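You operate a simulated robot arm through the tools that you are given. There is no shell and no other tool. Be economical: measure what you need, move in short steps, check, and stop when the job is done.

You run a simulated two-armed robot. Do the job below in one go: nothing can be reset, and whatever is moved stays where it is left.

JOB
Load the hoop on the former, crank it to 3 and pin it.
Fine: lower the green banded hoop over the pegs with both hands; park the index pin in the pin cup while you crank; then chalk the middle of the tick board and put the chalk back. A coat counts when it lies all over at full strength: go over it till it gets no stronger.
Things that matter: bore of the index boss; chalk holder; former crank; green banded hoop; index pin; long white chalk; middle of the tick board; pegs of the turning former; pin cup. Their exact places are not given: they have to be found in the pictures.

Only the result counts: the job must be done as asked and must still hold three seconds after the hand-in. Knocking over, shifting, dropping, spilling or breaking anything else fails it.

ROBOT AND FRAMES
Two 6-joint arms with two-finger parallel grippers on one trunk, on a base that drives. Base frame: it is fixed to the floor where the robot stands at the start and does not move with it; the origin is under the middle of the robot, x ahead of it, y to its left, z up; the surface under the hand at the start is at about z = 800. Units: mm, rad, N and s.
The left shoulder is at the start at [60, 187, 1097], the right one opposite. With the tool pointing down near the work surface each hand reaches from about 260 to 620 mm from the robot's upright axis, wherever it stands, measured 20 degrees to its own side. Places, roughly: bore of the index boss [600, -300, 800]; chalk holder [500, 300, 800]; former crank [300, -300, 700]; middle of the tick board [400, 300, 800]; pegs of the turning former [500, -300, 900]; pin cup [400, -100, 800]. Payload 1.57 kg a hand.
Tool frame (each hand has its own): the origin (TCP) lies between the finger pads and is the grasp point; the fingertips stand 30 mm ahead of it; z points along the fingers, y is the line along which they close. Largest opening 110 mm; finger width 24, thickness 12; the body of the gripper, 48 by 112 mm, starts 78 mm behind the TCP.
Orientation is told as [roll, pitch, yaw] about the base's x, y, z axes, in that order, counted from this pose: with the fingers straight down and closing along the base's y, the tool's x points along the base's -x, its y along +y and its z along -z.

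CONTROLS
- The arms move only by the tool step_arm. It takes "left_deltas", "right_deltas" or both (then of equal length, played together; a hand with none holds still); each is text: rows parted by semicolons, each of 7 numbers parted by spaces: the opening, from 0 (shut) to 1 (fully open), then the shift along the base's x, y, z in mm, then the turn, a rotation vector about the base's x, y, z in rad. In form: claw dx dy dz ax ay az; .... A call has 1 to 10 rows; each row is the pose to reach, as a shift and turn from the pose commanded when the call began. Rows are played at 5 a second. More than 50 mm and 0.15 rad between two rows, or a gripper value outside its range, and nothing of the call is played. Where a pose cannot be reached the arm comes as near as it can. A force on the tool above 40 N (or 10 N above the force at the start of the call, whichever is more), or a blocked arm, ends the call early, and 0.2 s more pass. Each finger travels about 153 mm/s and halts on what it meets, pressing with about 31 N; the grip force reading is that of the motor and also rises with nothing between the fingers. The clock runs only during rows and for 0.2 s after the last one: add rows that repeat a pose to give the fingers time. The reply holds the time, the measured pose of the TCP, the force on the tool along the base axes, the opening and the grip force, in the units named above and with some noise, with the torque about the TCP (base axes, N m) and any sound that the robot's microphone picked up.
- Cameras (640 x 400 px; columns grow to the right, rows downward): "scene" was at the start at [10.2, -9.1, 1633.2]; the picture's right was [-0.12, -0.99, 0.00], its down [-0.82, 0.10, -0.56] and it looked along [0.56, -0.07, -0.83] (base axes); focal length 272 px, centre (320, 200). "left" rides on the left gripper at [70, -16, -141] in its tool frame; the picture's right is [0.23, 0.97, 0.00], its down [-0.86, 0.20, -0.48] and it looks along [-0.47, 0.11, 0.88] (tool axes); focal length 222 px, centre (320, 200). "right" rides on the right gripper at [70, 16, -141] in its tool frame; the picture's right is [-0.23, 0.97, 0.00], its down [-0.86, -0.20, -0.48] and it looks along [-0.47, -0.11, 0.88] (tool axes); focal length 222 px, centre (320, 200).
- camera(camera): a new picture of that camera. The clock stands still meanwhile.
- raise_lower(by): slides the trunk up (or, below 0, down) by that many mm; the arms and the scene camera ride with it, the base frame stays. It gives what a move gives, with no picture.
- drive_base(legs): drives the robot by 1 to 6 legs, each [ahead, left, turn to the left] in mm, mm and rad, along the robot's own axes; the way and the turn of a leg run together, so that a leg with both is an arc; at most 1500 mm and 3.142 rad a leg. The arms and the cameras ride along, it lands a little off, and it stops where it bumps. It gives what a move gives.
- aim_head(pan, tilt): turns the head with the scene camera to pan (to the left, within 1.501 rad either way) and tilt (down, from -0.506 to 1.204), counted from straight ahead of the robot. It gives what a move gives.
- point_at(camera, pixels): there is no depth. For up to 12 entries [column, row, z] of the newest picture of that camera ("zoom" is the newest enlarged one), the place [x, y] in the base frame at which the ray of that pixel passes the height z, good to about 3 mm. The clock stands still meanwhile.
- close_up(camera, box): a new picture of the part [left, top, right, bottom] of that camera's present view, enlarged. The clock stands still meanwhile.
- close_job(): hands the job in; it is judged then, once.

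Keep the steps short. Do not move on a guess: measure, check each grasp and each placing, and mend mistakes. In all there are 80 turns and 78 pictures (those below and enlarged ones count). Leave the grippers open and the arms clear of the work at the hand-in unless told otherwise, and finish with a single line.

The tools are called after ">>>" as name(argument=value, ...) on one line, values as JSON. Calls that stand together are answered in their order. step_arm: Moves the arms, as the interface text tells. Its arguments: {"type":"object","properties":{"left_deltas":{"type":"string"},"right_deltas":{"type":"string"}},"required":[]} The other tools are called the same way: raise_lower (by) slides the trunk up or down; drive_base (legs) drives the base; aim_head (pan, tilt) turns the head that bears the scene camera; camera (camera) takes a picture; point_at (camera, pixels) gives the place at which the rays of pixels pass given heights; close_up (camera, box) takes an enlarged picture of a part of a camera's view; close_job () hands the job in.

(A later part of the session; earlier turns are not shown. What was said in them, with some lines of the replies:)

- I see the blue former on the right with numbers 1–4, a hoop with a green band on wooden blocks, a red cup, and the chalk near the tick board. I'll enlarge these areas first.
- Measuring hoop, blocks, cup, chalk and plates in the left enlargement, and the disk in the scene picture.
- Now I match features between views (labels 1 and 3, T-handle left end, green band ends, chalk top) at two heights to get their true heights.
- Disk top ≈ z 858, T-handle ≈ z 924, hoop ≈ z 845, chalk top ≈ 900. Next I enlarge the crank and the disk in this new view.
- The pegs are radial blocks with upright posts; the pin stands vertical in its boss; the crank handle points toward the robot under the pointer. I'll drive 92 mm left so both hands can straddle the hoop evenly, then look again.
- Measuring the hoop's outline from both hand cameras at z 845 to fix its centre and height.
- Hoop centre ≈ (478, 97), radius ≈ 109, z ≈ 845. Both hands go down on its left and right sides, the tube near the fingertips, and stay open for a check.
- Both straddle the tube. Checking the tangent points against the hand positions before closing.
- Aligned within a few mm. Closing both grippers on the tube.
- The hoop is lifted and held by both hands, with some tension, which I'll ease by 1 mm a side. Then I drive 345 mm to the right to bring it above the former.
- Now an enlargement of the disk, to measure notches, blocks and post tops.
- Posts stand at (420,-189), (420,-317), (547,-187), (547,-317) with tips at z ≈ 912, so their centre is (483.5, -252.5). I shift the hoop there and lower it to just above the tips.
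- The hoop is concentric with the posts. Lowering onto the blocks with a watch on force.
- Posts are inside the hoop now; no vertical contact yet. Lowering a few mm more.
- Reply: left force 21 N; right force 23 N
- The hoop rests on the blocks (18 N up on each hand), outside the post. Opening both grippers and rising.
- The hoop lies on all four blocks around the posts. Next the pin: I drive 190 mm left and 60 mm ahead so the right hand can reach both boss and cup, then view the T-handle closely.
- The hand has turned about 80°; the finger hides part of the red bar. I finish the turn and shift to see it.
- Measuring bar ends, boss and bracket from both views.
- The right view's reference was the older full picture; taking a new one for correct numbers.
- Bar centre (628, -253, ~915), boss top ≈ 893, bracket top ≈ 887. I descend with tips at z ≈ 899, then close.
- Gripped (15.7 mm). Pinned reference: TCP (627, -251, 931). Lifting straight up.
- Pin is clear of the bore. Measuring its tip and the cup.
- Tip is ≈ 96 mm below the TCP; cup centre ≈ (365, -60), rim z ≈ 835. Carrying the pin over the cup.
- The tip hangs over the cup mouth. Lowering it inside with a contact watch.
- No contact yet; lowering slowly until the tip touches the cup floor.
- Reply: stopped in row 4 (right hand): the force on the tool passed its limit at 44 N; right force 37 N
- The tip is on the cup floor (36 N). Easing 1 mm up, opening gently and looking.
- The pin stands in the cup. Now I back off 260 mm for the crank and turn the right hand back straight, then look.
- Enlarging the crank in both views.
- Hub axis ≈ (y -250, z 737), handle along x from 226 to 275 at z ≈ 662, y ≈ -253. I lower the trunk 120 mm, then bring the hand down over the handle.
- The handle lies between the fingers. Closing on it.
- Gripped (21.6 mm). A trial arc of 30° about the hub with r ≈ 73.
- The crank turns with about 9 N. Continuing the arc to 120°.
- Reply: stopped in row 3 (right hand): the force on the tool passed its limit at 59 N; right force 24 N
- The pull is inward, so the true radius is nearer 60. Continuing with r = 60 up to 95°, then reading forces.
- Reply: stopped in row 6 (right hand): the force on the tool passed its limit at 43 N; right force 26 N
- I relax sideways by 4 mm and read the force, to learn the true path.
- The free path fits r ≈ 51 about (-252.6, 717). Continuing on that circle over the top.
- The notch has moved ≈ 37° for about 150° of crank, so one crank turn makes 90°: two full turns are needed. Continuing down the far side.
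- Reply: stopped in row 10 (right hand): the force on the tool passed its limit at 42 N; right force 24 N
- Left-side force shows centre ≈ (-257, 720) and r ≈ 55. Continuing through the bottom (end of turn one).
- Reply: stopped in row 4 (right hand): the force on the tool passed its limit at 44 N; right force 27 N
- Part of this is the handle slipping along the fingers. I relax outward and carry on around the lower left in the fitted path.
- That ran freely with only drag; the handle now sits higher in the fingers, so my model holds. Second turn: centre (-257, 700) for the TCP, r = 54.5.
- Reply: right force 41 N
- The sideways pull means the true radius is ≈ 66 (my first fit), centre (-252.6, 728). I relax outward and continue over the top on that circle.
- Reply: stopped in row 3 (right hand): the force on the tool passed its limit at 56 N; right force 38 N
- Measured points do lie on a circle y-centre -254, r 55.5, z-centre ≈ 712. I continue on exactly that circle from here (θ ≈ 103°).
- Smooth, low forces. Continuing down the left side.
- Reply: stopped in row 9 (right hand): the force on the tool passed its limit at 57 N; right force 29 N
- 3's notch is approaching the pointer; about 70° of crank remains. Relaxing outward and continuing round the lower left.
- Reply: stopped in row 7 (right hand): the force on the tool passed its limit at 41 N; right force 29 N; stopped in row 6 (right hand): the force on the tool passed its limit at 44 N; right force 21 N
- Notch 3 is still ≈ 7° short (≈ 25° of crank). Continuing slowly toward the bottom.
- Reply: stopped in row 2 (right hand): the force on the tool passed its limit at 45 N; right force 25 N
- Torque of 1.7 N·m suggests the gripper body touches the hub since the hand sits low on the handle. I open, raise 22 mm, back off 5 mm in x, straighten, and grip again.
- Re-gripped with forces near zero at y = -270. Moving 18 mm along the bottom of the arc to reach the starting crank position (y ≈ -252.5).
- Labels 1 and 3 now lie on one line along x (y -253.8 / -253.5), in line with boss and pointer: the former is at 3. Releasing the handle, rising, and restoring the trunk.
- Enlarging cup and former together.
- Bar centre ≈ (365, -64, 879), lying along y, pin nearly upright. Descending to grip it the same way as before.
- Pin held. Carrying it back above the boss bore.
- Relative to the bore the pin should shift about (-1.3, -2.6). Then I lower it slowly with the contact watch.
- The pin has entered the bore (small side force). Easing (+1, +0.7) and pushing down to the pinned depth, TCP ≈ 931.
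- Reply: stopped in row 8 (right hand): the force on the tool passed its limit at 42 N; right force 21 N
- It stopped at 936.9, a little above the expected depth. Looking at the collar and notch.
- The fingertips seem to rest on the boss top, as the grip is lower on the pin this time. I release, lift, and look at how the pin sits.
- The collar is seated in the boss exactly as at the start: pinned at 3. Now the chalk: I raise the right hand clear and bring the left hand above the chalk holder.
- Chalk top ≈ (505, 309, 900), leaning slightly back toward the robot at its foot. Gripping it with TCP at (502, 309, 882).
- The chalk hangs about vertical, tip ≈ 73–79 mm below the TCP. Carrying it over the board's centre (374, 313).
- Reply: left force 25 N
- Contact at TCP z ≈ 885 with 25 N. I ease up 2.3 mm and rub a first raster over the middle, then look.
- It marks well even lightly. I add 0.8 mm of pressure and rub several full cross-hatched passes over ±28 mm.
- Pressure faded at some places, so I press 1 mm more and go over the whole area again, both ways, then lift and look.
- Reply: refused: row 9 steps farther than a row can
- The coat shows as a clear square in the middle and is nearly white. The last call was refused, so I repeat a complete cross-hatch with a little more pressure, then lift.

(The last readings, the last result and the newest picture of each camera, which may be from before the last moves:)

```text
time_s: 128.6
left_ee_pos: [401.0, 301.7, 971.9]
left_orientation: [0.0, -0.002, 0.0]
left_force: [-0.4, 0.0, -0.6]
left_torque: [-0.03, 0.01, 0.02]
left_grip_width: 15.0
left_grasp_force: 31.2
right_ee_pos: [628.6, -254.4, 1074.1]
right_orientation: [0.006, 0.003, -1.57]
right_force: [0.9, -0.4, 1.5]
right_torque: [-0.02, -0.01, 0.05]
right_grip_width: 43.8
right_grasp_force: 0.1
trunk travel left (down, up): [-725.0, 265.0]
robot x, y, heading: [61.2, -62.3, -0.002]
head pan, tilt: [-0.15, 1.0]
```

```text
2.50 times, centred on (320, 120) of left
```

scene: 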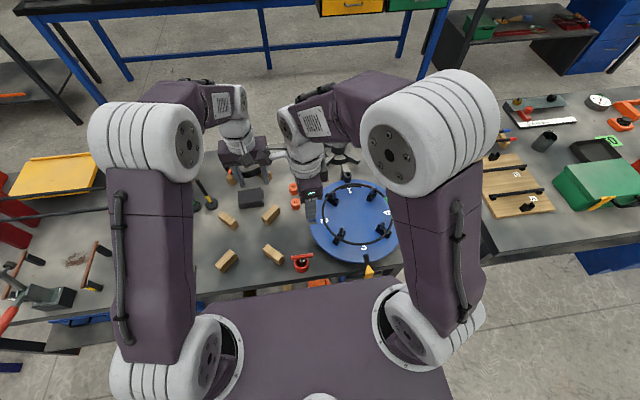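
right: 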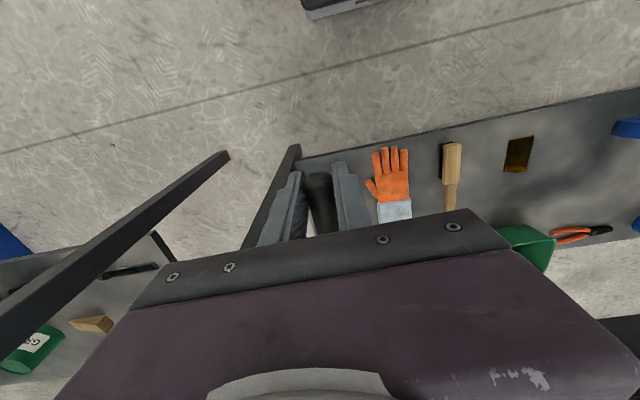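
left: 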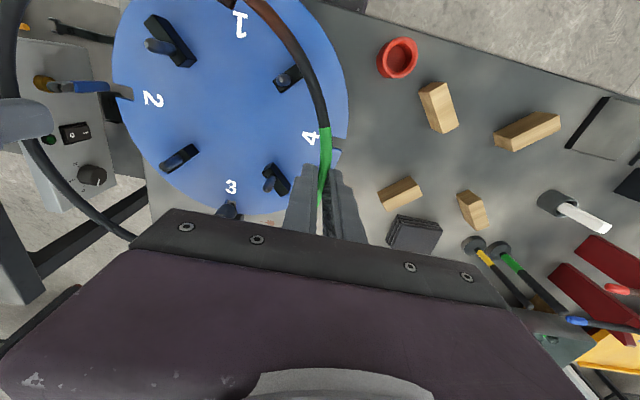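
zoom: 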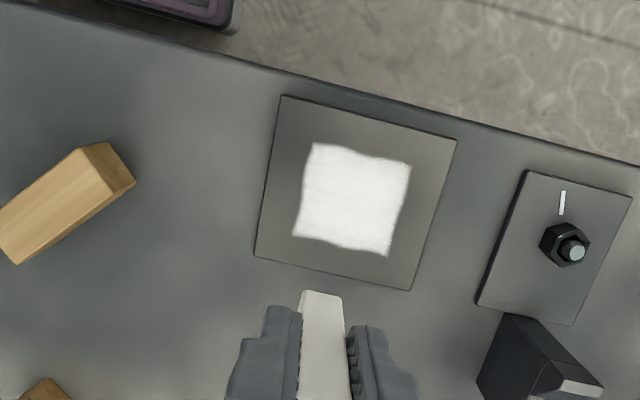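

The coat is an even white square. One more light full pass for certainty, then lift.

>>> step_arm(left_deltas="0 -4 -12 -45 0 0 0; 0 -4 -12 -85 0 0 0; 0 -4 -12 -90.6 0 0 0; 0 -4 12 -90.6 0 0 0; 0 -4 36 -90.6 0 0 0; 0 -12 36 -90.6 0 0 0; 0 -12 12 -90.6 0 0 0; 0 -12 -12 -90.6 0 0 0; 0 -20 -12 -90.6 0 0 0; 0 -20 12 -90.6 0 0 0")

>>> step_arm(left_deltas="0 0 24 -0.4 0 0 0; 0 -8 24 -0.4 0 0 0; 0 -8 0 -0.4 0 0 0; 0 -8 -24 -0.4 0 0 0; 0 -16 -24 -0.4 0 0 0; 0 -16 0 -0.4 0 0 0; 0 -16 24 -0.4 0 0 0; 0 -24 24 -0.4 0 0 0; 0 -24 0 -0.4 0 0 0; 0 -24 -24 -0.4 0 0 0")

>>> step_arm(left_deltas="0 -8 0 -0.4 0 0 0; 0 -8 24 -0.4 0 0 0; 0 -8 48 -0.4 0 0 0; 0 16 48 -0.4 0 0 0; 0 40 48 -0.4 0 0 0; 0 40 40 -0.4 0 0 0; 0 16 40 -0.4 0 0 0; 0 -8 40 -0.4 0 0 0; 0 -8 32 -0.4 0 0 0; 0 16 32 -0.4 0 0 0")

>>> step_arm(left_deltas="0 24 0 -0.4 0 0 0; 0 24 -8 -0.4 0 0 0; 0 0 -8 -0.4 0 0 0; 0 -24 -8 -0.4 0 0 0; 0 -24 -16 -0.4 0 0 0; 0 0 -16 -0.4 0 0 0; 0 24 -16 -0.4 0 0 0; 0 24 -24 -0.4 0 0 0; 0 0 -24 -0.4 0 0 0; 0 -24 -24 -0.4 0 0 0")

>>> step_arm(left_deltas="0 0 -8 0 0 0 0; 0 24 -8 0 0 0 0; 0 48 -8 0 0 0 0; 0 48 -8 30 0 0 0; 0 48 0 60 0 0 0; 0 48 10 85 0 0 0; 0 48 10 85 0 0 0")

```text
time_s: 130.8
left_ee_pos: [382.1, 310.8, 881.7]
left_orientation: [0.001, -0.002, 0.0]
left_force: [0.2, -0.9, 6.4]
left_torque: [-0.1, -0.02, -0.01]
left_grip_width: 15.4
left_grasp_force: 31.5
right_ee_pos: [628.1, -254.6, 1075.3]
right_orientation: [0.008, 0.002, -1.57]
right_force: [0.2, 0.3, -0.8]
right_torque: [0.01, 0.02, 0.0]
right_grip_width: 44.1
right_grasp_force: 0.0
trunk travel left (down, up): [-725.0, 265.0]
robot x, y, heading: [62.6, -62.2, 0.0]
head pan, tilt: [-0.15, 1.0]
```

```text
time_s: 133.0
left_ee_pos: [356.1, 288.1, 880.4]
left_orientation: [0.001, -0.001, 0.0]
left_force: [0.9, 0.7, 7.5]
left_torque: [0.08, -0.04, -0.01]
left_grip_width: 15.0
left_grasp_force: 31.7
right_ee_pos: [628.6, -254.8, 1074.3]
right_orientation: [0.008, 0.001, -1.572]
right_force: [-0.2, -0.1, 1.4]
right_torque: [0.03, 0.0, -0.01]
right_grip_width: 44.1
right_grasp_force: 0.1
trunk travel left (down, up): [-725.0, 265.0]
robot x, y, heading: [64.4, -62.4, -0.0]
head pan, tilt: [-0.15, 1.0]
```

```text
time_s: 135.2
left_ee_pos: [371.9, 320.4, 880.1]
left_orientation: [-0.002, 0.001, 0.0]
left_force: [-8.2, 0.4, 15.9]
left_torque: [0.02, 0.48, -0.01]
left_grip_width: 15.2
left_grasp_force: 30.4
right_ee_pos: [628.4, -255.5, 1075.1]
right_orientation: [0.009, 0.0, -1.57]
right_force: [0.6, 0.1, -0.2]
right_torque: [-0.01, 0.02, 0.02]
right_grip_width: 43.9
right_grasp_force: 0.0
trunk travel left (down, up): [-725.0, 265.0]
robot x, y, heading: [62.4, -59.2, -0.001]
head pan, tilt: [-0.15, 1.0]
```

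```text
time_s: 137.4
left_ee_pos: [347.8, 297.6, 880.0]
left_orientation: [-0.002, 0.001, -0.002]
left_force: [1.1, -0.7, 5.4]
left_torque: [0.0, -0.04, -0.06]
left_grip_width: 15.0
left_grasp_force: 31.1
right_ee_pos: [628.3, -255.2, 1074.4]
right_orientation: [0.008, 0.002, -1.571]
right_force: [0.0, 0.1, 0.4]
right_torque: [-0.07, -0.01, 0.0]
right_grip_width: 44.0
right_grasp_force: 0.2
trunk travel left (down, up): [-725.0, 265.0]
robot x, y, heading: [63.8, -57.7, 0.0]
head pan, tilt: [-0.15, 1.0]
```

```text
time_s: 139.0
left_ee_pos: [397.3, 307.1, 964.6]
left_orientation: [0.0, 0.0, 0.0]
left_force: [-0.3, 1.0, 0.2]
left_torque: [0.05, -0.01, 0.0]
left_grip_width: 15.4
left_grasp_force: 31.0
right_ee_pos: [628.9, -254.7, 1074.5]
right_orientation: [0.005, 0.002, -1.571]
right_force: [0.0, -0.5, 0.3]
right_torque: [0.0, -0.05, 0.03]
right_grip_width: 44.1
right_grasp_force: 0.0
trunk travel left (down, up): [-725.0, 265.0]
robot x, y, heading: [64.1, -64.5, 0.002]
head pan, tilt: [-0.15, 1.0]
```

Carrying the chalk back over its holder (original grip pose 503, 309) and checking before inserting.

>>> step_arm(left_deltas="0 40 1 0 0 0 0; 0 80 2 0 0 0 0; 0 105.7 2 0 0 0 0; 0 105.7 2 -34 0 0 0; 0 105.7 2 -34 0 0 0")

>>> close_up(camera="scene", box=[135, 190, 215, 260])

>>> point_at(camera="zoom", pixels=[[320, 200, 840], [320, 200, 860], [320, 260, 840], [320, 260, 860], [380, 260, 840]])

```text
time_s: 140.2
left_ee_pos: [503.6, 310.7, 931.7]
left_orientation: [-0.001, -0.002, 0.001]
left_force: [-1.0, -1.4, 0.0]
left_torque: [-0.02, -0.01, 0.05]
left_grip_width: 14.7
left_grasp_force: 30.8
right_ee_pos: [628.5, -255.0, 1075.7]
right_orientation: [0.008, 0.002, -1.57]
right_force: [-0.1, 0.6, -0.4]
right_torque: [0.01, 0.01, 0.02]
right_grip_width: 44.0
right_grasp_force: 0.1
trunk travel left (down, up): [-725.0, 265.0]
robot x, y, heading: [62.4, -59.4, -0.0]
head pan, tilt: [-0.15, 1.0]
```

```text
5.71 times, centred on (175, 225) of scene
```

zoom: 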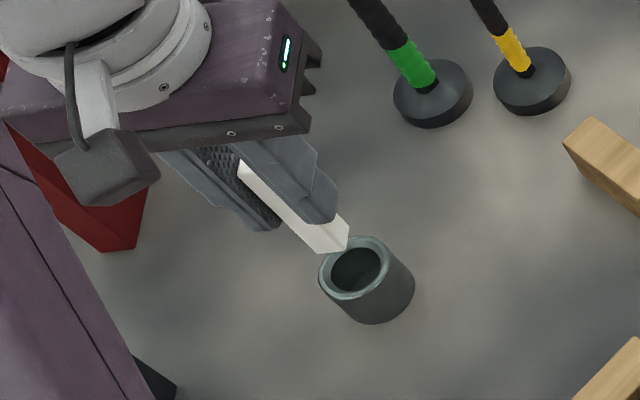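

```text
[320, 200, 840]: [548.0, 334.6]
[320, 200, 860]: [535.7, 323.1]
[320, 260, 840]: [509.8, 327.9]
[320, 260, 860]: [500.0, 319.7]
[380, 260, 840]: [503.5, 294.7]
```

The tip seems at most a few mm off the mouth centre. I shift (-2.3, -2) and lower slowly; contact above z ≈ 905 would mean the rim.

>>> step_arm(left_deltas="0 -2.3 -2 0 0 0 0; 0 -2.3 -2 -8 0 0 0; 0 -2.3 -2 -13 0 0 0; 0 -2.3 -2 -18 0 0 0; 0 -2.3 -2 -23 0 0 0; 0 -2.3 -2 -28 0 0 0; 0 -2.3 -2 -32 0 0 0; 0 -2.3 -2 -32 0 0 0")

```text
time_s: 142.0
left_ee_pos: [499.7, 307.2, 899.1]
left_orientation: [-0.001, -0.002, 0.0]
left_force: [2.1, 4.4, -0.6]
left_torque: [0.28, -0.03, 0.05]
left_grip_width: 15.3
left_grasp_force: 31.4
right_ee_pos: [628.6, -254.6, 1073.3]
right_orientation: [0.008, -0.001, -1.572]
right_force: [-0.8, 0.7, 0.1]
right_torque: [-0.01, 0.02, -0.03]
right_grip_width: 44.2
right_grasp_force: 0.0
trunk travel left (down, up): [-725.0, 265.0]
robot x, y, heading: [63.4, -65.9, 0.002]
head pan, tilt: [-0.15, 1.0]
```

No vertical force and only a light wall touch: the chalk is inside. Easing (+0.5, +1) and lowering to the floor.

>>> step_arm(left_deltas="0 0.5 1 -4 0 0 0; 0 0.5 1 -9 0 0 0; 0 0.5 1 -14 0 0 0; 0 0.5 1 -17 0 0 0; 0 0.5 1 -20 0 0 0; 0 0.5 1 -22 0 0 0; 0 0.5 1 -22 0 0 0")

```text
time_s: 143.6
left_ee_pos: [501.2, 308.4, 877.0]
left_orientation: [0.0, 0.0, 0.001]
left_force: [-2.1, 3.8, 1.3]
left_torque: [0.17, 0.05, 0.04]
left_grip_width: 15.1
left_grasp_force: 31.1
right_ee_pos: [627.7, -253.7, 1073.9]
right_orientation: [0.008, 0.001, -1.573]
right_force: [-0.3, 0.6, 0.5]
right_torque: [-0.04, 0.02, -0.01]
right_grip_width: 44.1
right_grasp_force: 0.0
trunk travel left (down, up): [-725.0, 265.0]
robot x, y, heading: [64.8, -60.9, -0.003]
head pan, tilt: [-0.15, 1.0]
```

>>> step_arm(left_deltas="0 0 0.5 -1.5 0 0 0; 0 0 0.5 -3 0 0 0; 0 0 0.5 -3 0 0 0")

>>> step_arm(left_deltas="0.2 0 0 0 0 0 0; 0.35 0 0 0 0 0 0; 0.5 0 0 0 0 0 0; 0.5 0 0 25 0 0 0; 0.5 0 0 65 0 0 0; 0.5 0 0 110 0 0 0; 0.5 0 0 150 0 0 0; 0.7 0 0 170 0 0 0")

>>> close_up(camera="scene", box=[110, 160, 410, 300])

```text
time_s: 144.4
left_ee_pos: [501.2, 307.3, 874.9]
left_orientation: [0.001, -0.002, -0.001]
left_force: [0.1, -0.1, 0.2]
left_torque: [0.01, 0.0, -0.02]
left_grip_width: 15.0
left_grasp_force: 31.1
right_ee_pos: [629.8, -255.0, 1073.1]
right_orientation: [0.007, 0.005, -1.572]
right_force: [-0.3, 0.0, -0.3]
right_torque: [0.03, 0.0, 0.02]
right_grip_width: 44.1
right_grasp_force: 0.1
trunk travel left (down, up): [-725.0, 265.0]
robot x, y, heading: [65.4, -61.7, 0.001]
head pan, tilt: [-0.15, 1.0]
```

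```text
time_s: 146.2
left_ee_pos: [501.4, 308.8, 1044.3]
left_orientation: [0.001, 0.0, 0.001]
left_force: [-0.4, 0.2, -0.1]
left_torque: [-0.04, 0.04, -0.01]
left_grip_width: 76.9
left_grasp_force: 0.1
right_ee_pos: [627.8, -254.3, 1075.7]
right_orientation: [0.008, 0.002, -1.57]
right_force: [0.3, 0.8, -0.7]
right_torque: [0.0, 0.01, 0.0]
right_grip_width: 44.1
right_grasp_force: 0.1
trunk travel left (down, up): [-725.0, 265.0]
robot x, y, heading: [63.2, -60.9, 0.001]
head pan, tilt: [-0.15, 1.0]
```

```text
2.13 times, centred on (260, 230) of scene
5 turns are left
```

zoom: 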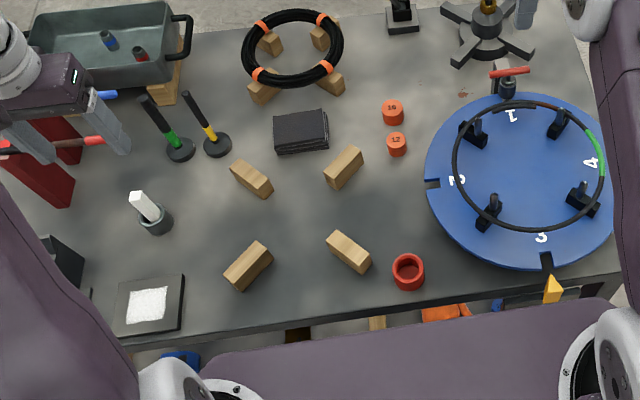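

Everything is in place: hoop on the pegs, 3 at the pointer, pin in the boss, board chalked, chalk in its holder. I open both grippers fully and hand in.

>>> step_arm(left_deltas="1 0 0 10 0 0 0; 1 0 0 20 0 0 0; 1 0 0 20 0 0 0", right_deltas="1 0 0 10 0 0 0; 1 0 0 20 0 0 0; 1 0 0 20 0 0 0")

>>> close_job()

```text
time_s: 147.0
left_ee_pos: [501.0, 308.8, 1064.6]
left_orientation: [0.0, -0.003, 0.0]
left_force: [0.6, 0.4, -0.6]
left_torque: [0.0, 0.01, 0.01]
left_grip_width: 109.9
left_grasp_force: 0.1
right_ee_pos: [630.1, -253.9, 1093.6]
right_orientation: [0.007, 0.0, -1.572]
right_force: [0.8, -0.3, -0.2]
right_torque: [-0.03, -0.02, -0.05]
right_grip_width: 110.1
right_grasp_force: 0.1
trunk travel left (down, up): [-725.0, 265.0]
robot x, y, heading: [63.5, -64.3, 0.001]
head pan, tilt: [-0.15, 1.0]
```

```text
The job is handed in.
```

The job is handed in: the green banded hoop is on the pegs, the former is cranked to 3 and pinned (pin seating judged from the picture only), the middle of the tick board is chalked white, and the chalk is back in its holder.
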